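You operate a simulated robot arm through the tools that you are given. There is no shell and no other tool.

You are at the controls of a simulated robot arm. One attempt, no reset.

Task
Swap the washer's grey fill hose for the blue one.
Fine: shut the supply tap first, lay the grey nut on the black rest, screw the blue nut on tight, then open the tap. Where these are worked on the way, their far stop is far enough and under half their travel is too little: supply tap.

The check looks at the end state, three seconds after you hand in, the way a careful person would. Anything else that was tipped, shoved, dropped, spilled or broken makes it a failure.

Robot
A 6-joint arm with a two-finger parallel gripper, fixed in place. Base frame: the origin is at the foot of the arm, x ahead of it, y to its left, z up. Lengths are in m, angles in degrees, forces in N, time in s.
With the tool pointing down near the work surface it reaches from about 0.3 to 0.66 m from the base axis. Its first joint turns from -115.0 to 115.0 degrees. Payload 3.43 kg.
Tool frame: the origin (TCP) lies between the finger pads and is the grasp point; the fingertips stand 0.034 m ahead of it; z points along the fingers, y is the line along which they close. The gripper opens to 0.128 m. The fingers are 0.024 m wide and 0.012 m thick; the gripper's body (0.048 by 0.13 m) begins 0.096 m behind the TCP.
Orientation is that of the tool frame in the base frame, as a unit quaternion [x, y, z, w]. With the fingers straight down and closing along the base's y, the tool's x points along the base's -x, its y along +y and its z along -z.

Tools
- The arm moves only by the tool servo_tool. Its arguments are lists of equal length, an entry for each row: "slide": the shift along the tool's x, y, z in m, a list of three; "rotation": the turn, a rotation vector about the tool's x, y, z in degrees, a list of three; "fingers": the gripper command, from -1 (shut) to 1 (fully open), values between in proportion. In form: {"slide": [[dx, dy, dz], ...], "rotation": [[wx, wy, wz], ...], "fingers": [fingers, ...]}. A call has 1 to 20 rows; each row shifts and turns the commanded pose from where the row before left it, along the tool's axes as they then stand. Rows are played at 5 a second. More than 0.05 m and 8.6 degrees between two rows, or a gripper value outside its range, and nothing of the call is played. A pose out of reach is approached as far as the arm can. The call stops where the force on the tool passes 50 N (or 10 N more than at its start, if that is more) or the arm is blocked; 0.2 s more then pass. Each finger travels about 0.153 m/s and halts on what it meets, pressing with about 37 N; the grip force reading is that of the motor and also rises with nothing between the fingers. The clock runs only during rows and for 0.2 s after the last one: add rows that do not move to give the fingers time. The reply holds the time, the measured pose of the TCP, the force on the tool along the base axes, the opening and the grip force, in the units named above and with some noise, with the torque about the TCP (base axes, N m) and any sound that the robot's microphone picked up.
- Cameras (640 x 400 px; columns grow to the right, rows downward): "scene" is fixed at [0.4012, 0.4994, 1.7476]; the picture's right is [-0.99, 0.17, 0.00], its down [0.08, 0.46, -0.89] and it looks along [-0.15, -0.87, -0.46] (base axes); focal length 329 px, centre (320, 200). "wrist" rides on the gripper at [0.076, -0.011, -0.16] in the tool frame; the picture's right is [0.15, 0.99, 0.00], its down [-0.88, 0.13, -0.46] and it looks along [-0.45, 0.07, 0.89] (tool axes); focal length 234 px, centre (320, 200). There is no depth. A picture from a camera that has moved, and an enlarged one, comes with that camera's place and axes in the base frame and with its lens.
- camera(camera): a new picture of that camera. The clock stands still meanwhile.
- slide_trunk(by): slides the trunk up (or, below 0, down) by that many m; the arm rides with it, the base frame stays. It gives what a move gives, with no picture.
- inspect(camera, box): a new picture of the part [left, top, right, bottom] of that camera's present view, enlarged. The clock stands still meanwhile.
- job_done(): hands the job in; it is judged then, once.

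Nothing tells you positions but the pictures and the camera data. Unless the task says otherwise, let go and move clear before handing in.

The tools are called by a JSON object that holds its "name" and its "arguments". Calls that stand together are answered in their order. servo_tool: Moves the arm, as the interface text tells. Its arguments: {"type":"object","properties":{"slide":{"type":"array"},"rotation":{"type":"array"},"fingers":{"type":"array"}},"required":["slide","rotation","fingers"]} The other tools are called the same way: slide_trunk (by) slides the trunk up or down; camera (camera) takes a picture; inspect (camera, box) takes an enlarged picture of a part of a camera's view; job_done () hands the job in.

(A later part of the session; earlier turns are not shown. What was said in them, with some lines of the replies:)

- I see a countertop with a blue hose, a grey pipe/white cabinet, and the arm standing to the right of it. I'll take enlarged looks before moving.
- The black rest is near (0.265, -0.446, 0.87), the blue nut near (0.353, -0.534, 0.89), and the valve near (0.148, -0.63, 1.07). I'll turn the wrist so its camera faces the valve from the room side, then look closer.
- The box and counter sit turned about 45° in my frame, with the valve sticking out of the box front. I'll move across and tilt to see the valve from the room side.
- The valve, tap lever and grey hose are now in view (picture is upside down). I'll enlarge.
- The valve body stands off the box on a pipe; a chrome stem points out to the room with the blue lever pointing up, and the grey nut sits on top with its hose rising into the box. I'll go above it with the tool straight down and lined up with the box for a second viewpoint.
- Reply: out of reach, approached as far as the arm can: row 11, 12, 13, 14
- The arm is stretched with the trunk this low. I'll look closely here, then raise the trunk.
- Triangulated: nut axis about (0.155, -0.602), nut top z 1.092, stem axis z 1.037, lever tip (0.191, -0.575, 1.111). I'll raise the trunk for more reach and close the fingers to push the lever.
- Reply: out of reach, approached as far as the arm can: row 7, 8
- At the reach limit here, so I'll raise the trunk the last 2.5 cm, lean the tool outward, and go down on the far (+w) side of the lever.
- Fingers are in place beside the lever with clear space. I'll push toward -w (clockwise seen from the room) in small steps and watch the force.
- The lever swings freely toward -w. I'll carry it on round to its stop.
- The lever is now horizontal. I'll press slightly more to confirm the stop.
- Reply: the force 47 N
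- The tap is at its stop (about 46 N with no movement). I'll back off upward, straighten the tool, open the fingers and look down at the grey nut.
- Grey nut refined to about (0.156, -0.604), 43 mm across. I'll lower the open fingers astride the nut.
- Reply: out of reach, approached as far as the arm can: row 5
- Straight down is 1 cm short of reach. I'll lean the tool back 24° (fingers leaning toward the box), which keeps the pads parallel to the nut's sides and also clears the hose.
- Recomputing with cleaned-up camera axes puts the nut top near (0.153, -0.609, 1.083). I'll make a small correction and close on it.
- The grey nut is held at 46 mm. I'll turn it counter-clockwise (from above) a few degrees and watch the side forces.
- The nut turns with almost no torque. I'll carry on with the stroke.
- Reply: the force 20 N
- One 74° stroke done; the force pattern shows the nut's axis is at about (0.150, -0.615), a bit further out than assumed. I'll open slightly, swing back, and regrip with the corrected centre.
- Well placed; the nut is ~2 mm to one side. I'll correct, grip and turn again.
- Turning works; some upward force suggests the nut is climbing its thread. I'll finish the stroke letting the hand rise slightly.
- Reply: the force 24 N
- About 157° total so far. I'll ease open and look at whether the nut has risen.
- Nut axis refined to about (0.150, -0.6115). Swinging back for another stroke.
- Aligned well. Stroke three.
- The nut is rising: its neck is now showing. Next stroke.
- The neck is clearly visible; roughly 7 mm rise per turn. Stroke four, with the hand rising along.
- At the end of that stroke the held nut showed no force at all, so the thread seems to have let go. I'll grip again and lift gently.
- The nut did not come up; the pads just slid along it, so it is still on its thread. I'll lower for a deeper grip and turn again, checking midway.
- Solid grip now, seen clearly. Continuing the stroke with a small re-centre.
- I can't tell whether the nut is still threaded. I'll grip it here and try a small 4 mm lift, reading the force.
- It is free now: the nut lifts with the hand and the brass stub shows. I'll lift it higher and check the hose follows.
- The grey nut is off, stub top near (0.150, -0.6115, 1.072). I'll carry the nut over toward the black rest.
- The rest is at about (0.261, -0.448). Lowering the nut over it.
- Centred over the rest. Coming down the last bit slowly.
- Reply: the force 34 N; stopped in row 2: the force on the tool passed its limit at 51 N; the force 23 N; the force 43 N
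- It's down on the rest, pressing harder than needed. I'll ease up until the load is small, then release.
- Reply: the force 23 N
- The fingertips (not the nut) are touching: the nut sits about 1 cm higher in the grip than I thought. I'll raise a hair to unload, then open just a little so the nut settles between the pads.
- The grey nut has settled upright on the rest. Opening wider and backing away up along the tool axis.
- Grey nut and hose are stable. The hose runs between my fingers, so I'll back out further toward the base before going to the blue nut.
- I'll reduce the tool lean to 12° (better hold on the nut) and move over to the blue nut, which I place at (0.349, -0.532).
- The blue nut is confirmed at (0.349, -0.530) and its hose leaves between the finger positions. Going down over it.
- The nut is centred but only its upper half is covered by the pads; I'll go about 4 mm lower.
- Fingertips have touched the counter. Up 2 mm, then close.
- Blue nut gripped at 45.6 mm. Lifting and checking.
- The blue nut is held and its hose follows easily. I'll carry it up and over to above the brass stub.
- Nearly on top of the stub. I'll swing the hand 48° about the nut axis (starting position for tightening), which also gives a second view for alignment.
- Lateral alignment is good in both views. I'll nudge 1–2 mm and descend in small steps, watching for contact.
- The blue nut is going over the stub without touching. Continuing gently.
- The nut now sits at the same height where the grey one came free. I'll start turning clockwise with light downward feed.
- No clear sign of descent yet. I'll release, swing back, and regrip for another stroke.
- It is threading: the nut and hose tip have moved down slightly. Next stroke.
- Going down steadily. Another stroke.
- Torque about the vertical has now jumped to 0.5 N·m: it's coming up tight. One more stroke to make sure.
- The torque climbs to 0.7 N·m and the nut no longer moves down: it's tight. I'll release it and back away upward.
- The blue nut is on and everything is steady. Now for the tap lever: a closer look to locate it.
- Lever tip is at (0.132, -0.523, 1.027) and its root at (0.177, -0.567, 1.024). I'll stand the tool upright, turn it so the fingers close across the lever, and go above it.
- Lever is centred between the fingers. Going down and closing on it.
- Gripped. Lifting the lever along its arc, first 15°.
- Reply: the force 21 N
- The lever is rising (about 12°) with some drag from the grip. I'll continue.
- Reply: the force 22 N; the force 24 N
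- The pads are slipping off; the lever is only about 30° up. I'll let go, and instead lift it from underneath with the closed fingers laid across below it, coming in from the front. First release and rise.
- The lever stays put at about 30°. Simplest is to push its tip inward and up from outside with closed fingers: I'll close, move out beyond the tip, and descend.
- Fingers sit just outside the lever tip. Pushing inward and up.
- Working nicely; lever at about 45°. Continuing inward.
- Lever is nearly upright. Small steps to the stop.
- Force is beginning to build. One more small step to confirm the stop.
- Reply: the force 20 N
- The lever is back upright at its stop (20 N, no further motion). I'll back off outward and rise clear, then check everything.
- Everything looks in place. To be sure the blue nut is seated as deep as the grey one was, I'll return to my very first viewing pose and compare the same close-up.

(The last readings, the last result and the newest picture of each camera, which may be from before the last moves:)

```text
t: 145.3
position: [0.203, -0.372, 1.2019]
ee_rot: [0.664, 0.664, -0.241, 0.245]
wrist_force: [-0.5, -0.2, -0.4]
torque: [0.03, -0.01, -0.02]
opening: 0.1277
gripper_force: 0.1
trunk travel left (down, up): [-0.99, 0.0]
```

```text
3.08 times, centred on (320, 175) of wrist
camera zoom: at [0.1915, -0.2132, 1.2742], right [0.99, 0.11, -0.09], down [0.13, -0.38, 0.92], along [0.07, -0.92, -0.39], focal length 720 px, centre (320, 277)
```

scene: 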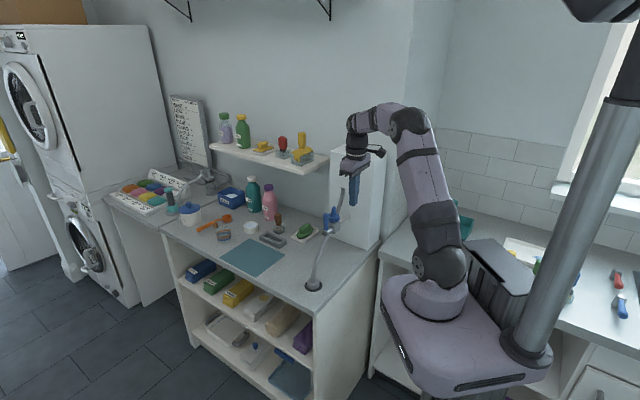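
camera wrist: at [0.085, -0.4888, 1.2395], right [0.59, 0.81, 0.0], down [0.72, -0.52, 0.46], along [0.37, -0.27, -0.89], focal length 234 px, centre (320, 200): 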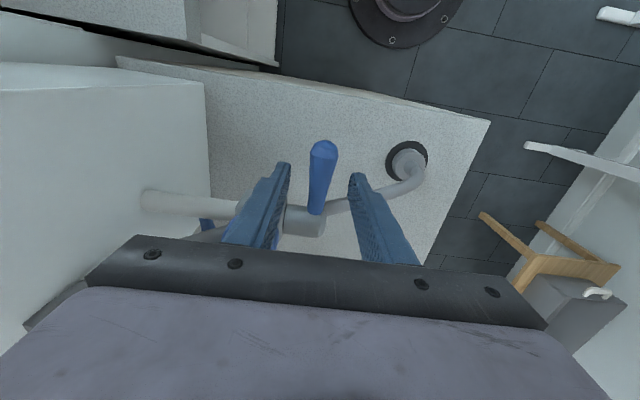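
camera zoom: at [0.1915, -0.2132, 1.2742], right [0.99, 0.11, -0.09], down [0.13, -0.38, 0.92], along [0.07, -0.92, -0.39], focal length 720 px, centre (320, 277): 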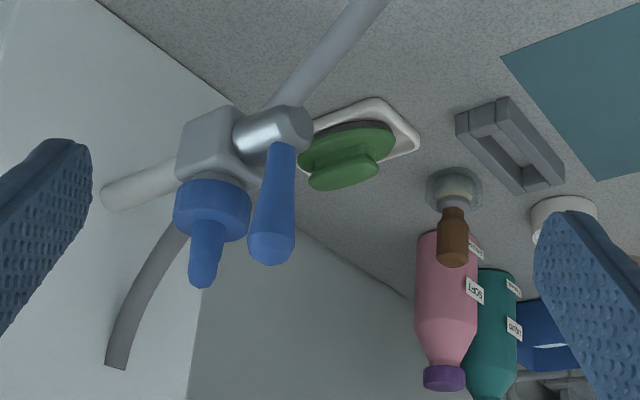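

The blue nut's depth looks the same as the grey nut's was. As a last check of tightness I'll grip it once more (a little higher, clear of the valve body) and see that it resists at once.

{"name": "servo_tool", "arguments": {"slide": [[0, 0, 0], [0, 0, 0], [0, 0, 0], [0, 0, 0], [0, 0, 0], [0, 0, 0], [-0.0388, 0.0023, 0.0087], [-0.0388, 0.0023, 0.0087], [-0.0388, 0.0023, 0.0087], [-0.0388, 0.0023, 0.0087], [-0.0388, 0.0023, 0.0087], [-0.0388, 0.0023, 0.0087], [0, 0, 0]], "rotation": [[0, 7, 0], [0, 7, 0], [0, 7, 0], [0, 7, 0], [1.63, 0, 7.32], [1.63, 0, 7.32], [0, 0, 0], [0, 0, 0], [0, 0, 0], [0, 0, 0], [0, 0, 0], [0, 0, 0], [0, 0, 0]], "fingers": [0.1, 0.1, 0.1, 0.1, 0.1, 0.1, 0.1, 0.1, 0.1, 0.1, 0.1, 0.1, 0.1]}}

{"name": "inspect", "arguments": {"camera": "wrist", "box": [240, 110, 400, 230]}}

{"name": "inspect", "arguments": {"camera": "scene", "box": [305, 160, 375, 240]}}

```text
t: 148.1
position: [0.1555, -0.6046, 1.2005]
ee_rot: [0.789, 0.605, -0.084, 0.065]
wrist_force: [-0.3, 0.8, -0.9]
torque: [-0.01, 0.02, 0.01]
opening: 0.0704
gripper_force: 0.0
trunk travel left (down, up): [-0.99, 0.0]
```

```text
3.33 times, centred on (320, 170) of wrist
camera zoom: at [0.1721, -0.4996, 1.3403], right [0.99, -0.12, -0.03], down [-0.07, -0.77, 0.63], along [-0.1, -0.62, -0.78], focal length 781 px, centre (320, 300)
```

zoom: 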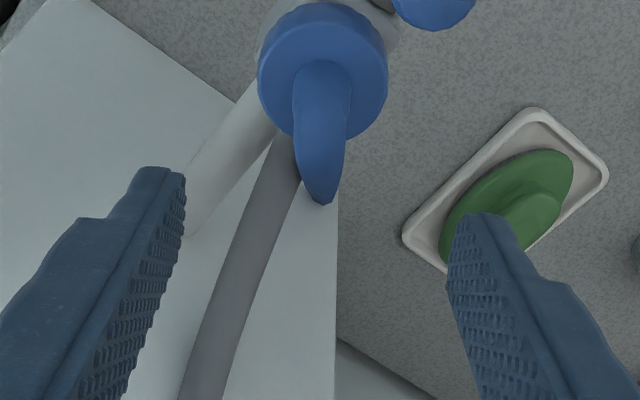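

```text
5.00 times, centred on (340, 200) of scene
camera zoom: at [0.4012, 0.4994, 1.7476], right [-0.99, 0.17, 0.0], down [0.08, 0.46, -0.89], along [-0.15, -0.87, -0.46], focal length 1646 px, centre (220, 200)
```

zoom: 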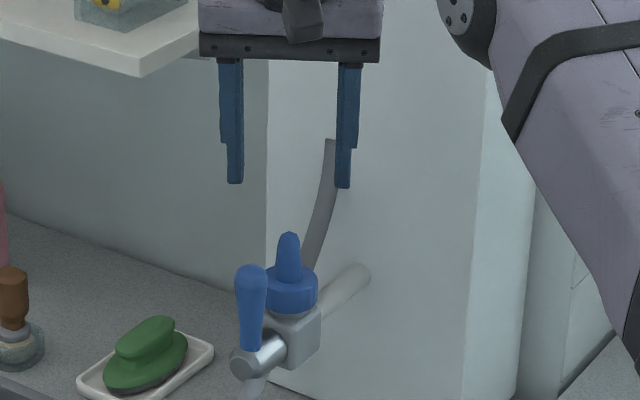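

{"name": "servo_tool", "arguments": {"slide": [[0.0054, -0.0005, 0.026], [0.0054, -0.0005, 0.026], [0.0054, -0.0005, 0.026], [0.0054, -0.0005, 0.026], [0, 0, 0]], "rotation": [[0, 0, 0], [0, 0, 0], [0, 0, 0], [0, 0, 0], [0, 0, 0]], "fingers": [0.1, 0.1, 0.1, 0.1, 0.1]}}

{"name": "inspect", "arguments": {"camera": "wrist", "box": [240, 110, 400, 230]}}

{"name": "inspect", "arguments": {"camera": "scene", "box": [322, 195, 352, 225]}}

```text
t: 149.3
position: [0.1527, -0.6068, 1.0958]
ee_rot: [0.789, 0.605, -0.083, 0.066]
wrist_force: [0.5, 0.9, -0.1]
torque: [-0.01, 0.03, -0.01]
opening: 0.0705
gripper_force: 0.1
trunk travel left (down, up): [-0.99, 0.0]
```

```text
3.33 times, centred on (320, 170) of wrist
camera zoom: at [0.1698, -0.501, 1.2345], right [0.99, -0.12, -0.03], down [-0.07, -0.77, 0.63], along [-0.1, -0.62, -0.78], focal length 781 px, centre (320, 300)
```

zoom: 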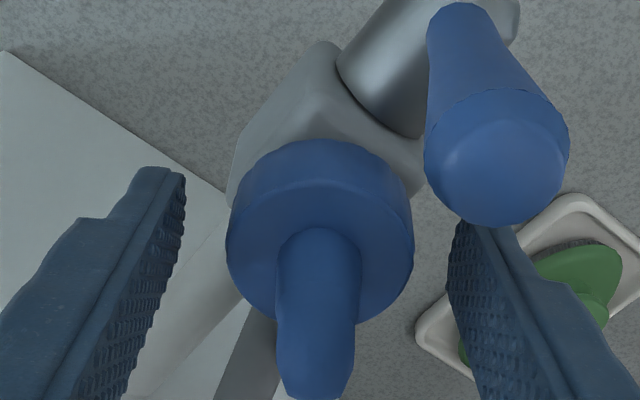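

```text
13.33 times, centred on (337, 210) of scene
camera zoom: at [0.4012, 0.4994, 1.7476], right [-0.99, 0.17, 0.0], down [0.08, 0.46, -0.89], along [-0.15, -0.87, -0.46], focal length 4389 px, centre (93, 67)
```

zoom: 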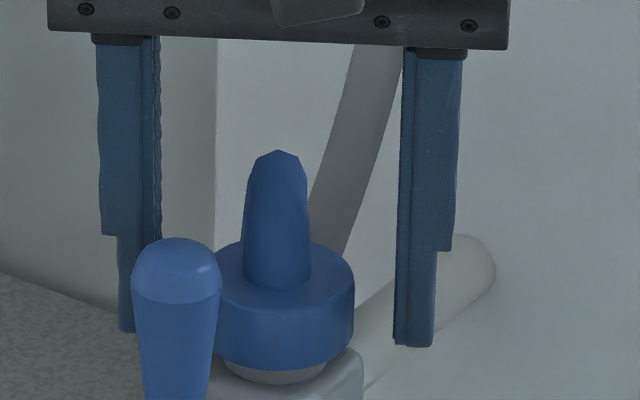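

Positioned without touching the lever. Gripping and turning clockwise a little.

{"name": "servo_tool", "arguments": {"slide": [[0, 0, 0], [0, 0, 0], [0, 0, 0], [0, 0, 0], [0, 0.0008, 0], [0, 0.0008, 0]], "rotation": [[0, 0, 0], [0, 0, 0], [0, 0, 0], [0, 0, 0], [1.41, 0, 6.34], [1.41, 0, 6.34]], "fingers": [-0.3, -1, -1, -1, -1, -1]}}

{"name": "servo_tool", "arguments": {"slide": [[0, 0.0008, 0], [0, 0.0008, 0]], "rotation": [[1.41, 0, 6.34], [1.41, 0, 6.34]], "fingers": [-1, -1]}}

{"name": "inspect", "arguments": {"camera": "scene", "box": [322, 195, 352, 225]}}

```text
t: 150.7
position: [0.1543, -0.6081, 1.0956]
ee_rot: [0.852, 0.512, -0.091, 0.056]
wrist_force: [-0.2, 0.5, 0.6]
torque: [-0.01, 0.07, 0.54]
opening: 0.0455
gripper_force: 37.0
trunk travel left (down, up): [-0.99, 0.0]
```

```text
t: 151.3
position: [0.1547, -0.6085, 1.0946]
ee_rot: [0.905, 0.412, -0.097, 0.043]
wrist_force: [-2.1, -0.7, 1.7]
torque: [-0.04, 0.09, 0.8]
opening: 0.0453
gripper_force: 37.2
trunk travel left (down, up): [-0.99, 0.0]
```

```text
13.33 times, centred on (337, 210) of scene
camera zoom: at [0.4012, 0.4994, 1.7476], right [-0.99, 0.17, 0.0], down [0.08, 0.46, -0.89], along [-0.15, -0.87, -0.46], focal length 4389 px, centre (93, 67)
```

zoom: 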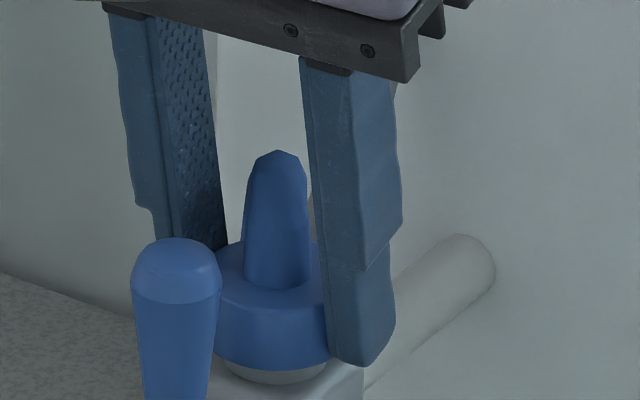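

It resists immediately (0.54 N·m after 13°, 0.80 after 26°) with the fingers clear of the valve body: the nut is tight. Releasing and moving clear over the lever.

{"name": "servo_tool", "arguments": {"slide": [[0, 0, 0], [0, 0, 0], [0, 0, -0.02], [0, 0, -0.03], [0, 0, -0.04], [0, 0, -0.035], [0.03, 0, -0.01], [0.03, 0, -0.01], [0.03, 0, -0.01], [0.03, 0, -0.01], [0, 0, 0]], "rotation": [[0, 0, 0], [0, 0, 0], [0, 0, 0], [0, 0, 0], [0, 0, 0], [0, 0, 0], [0, 0, 0], [0, 0, 0], [0, 0, 0], [0, 0, 0], [0, 0, 0]], "fingers": [0, 0, 0, 0, 0, 0, 0, 0, 0, 0, 0]}}

{"name": "camera", "arguments": {"camera": "scene"}}

{"name": "inspect", "arguments": {"camera": "scene", "box": [240, 180, 380, 310]}}

{"name": "inspect", "arguments": {"camera": "scene", "box": [310, 180, 360, 240]}}

{"name": "camera", "arguments": {"camera": "wrist"}}

```text
t: 153.7
position: [0.2534, -0.4951, 1.227]
ee_rot: [0.905, 0.413, -0.096, 0.043]
wrist_force: [-0.1, -0.7, -0.3]
torque: [0.02, 0.0, 0.01]
opening: 0.064
gripper_force: 0.0
trunk travel left (down, up): [-0.99, 0.0]
```

```text
taken
```

scene: 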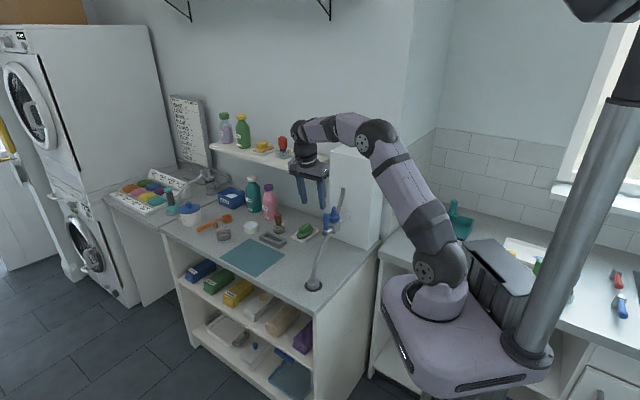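

```text
3.08 times, centred on (310, 245) of scene
camera zoom: at [0.4012, 0.4994, 1.7476], right [-0.99, 0.17, 0.0], down [0.08, 0.46, -0.89], along [-0.15, -0.87, -0.46], focal length 1013 px, centre (351, 62)
```

zoom: 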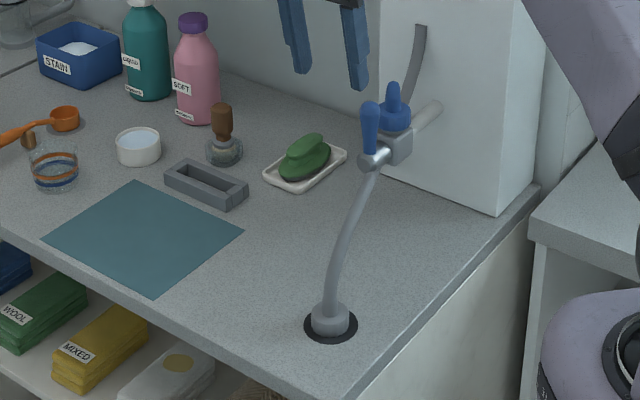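

```text
6.67 times, centred on (335, 210) of scene
camera zoom: at [0.4012, 0.4994, 1.7476], right [-0.99, 0.17, 0.0], down [0.08, 0.46, -0.89], along [-0.15, -0.87, -0.46], focal length 2195 px, centre (220, 133)
```

zoom: 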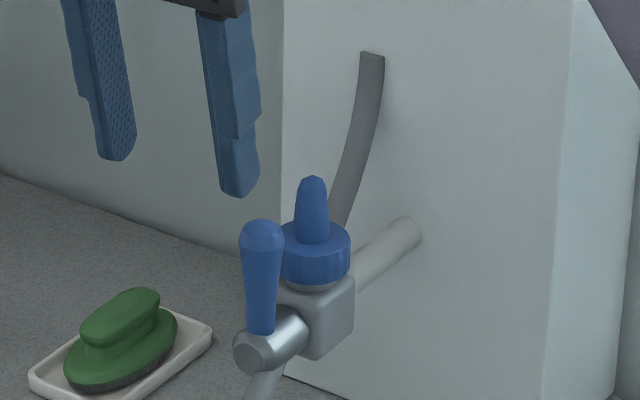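

```text
taken
camera wrist: at [0.3155, -0.4082, 1.3676], right [0.84, -0.54, -0.03], down [-0.4, -0.66, 0.63], along [-0.36, -0.52, -0.78], focal length 234 px, centre (320, 200)
```

wrist: 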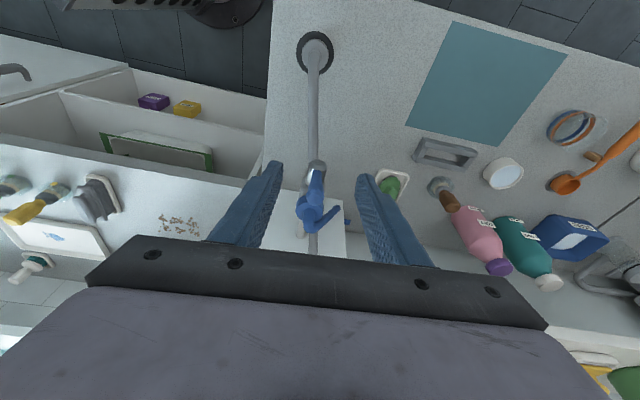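

The blue nut is tight on the valve and the grey nut rests centred on the black rest. The tap lever is back up at its open stop, nothing else has moved, and the hand is clear, so I'm handing in.

{"name": "job_done", "arguments": {}}

```text
The job is handed in.
```

The washer's fill hose is swapped: the blue one is now on the valve, and I've handed the job in. I don't have the check's result.

- **Tap:** I shut it to its stop before touching the hoses. At the end I opened it again to its stop, with the lever upright as it was at the start.
- **Grey hose:** the nut sits upright, centred on the black rest. My fingertips touched down before the nut did, so it dropped the last centimetre or so between the pads.
- **Blue hose:** the nut is screwed on tight. It sits at about the same depth the grey one did. On a final test turn it resisted straight away, reaching 0.8 N·m.

Nothing else looked moved in the last pictures, and the arm is clear of the work area with the gripper empty.
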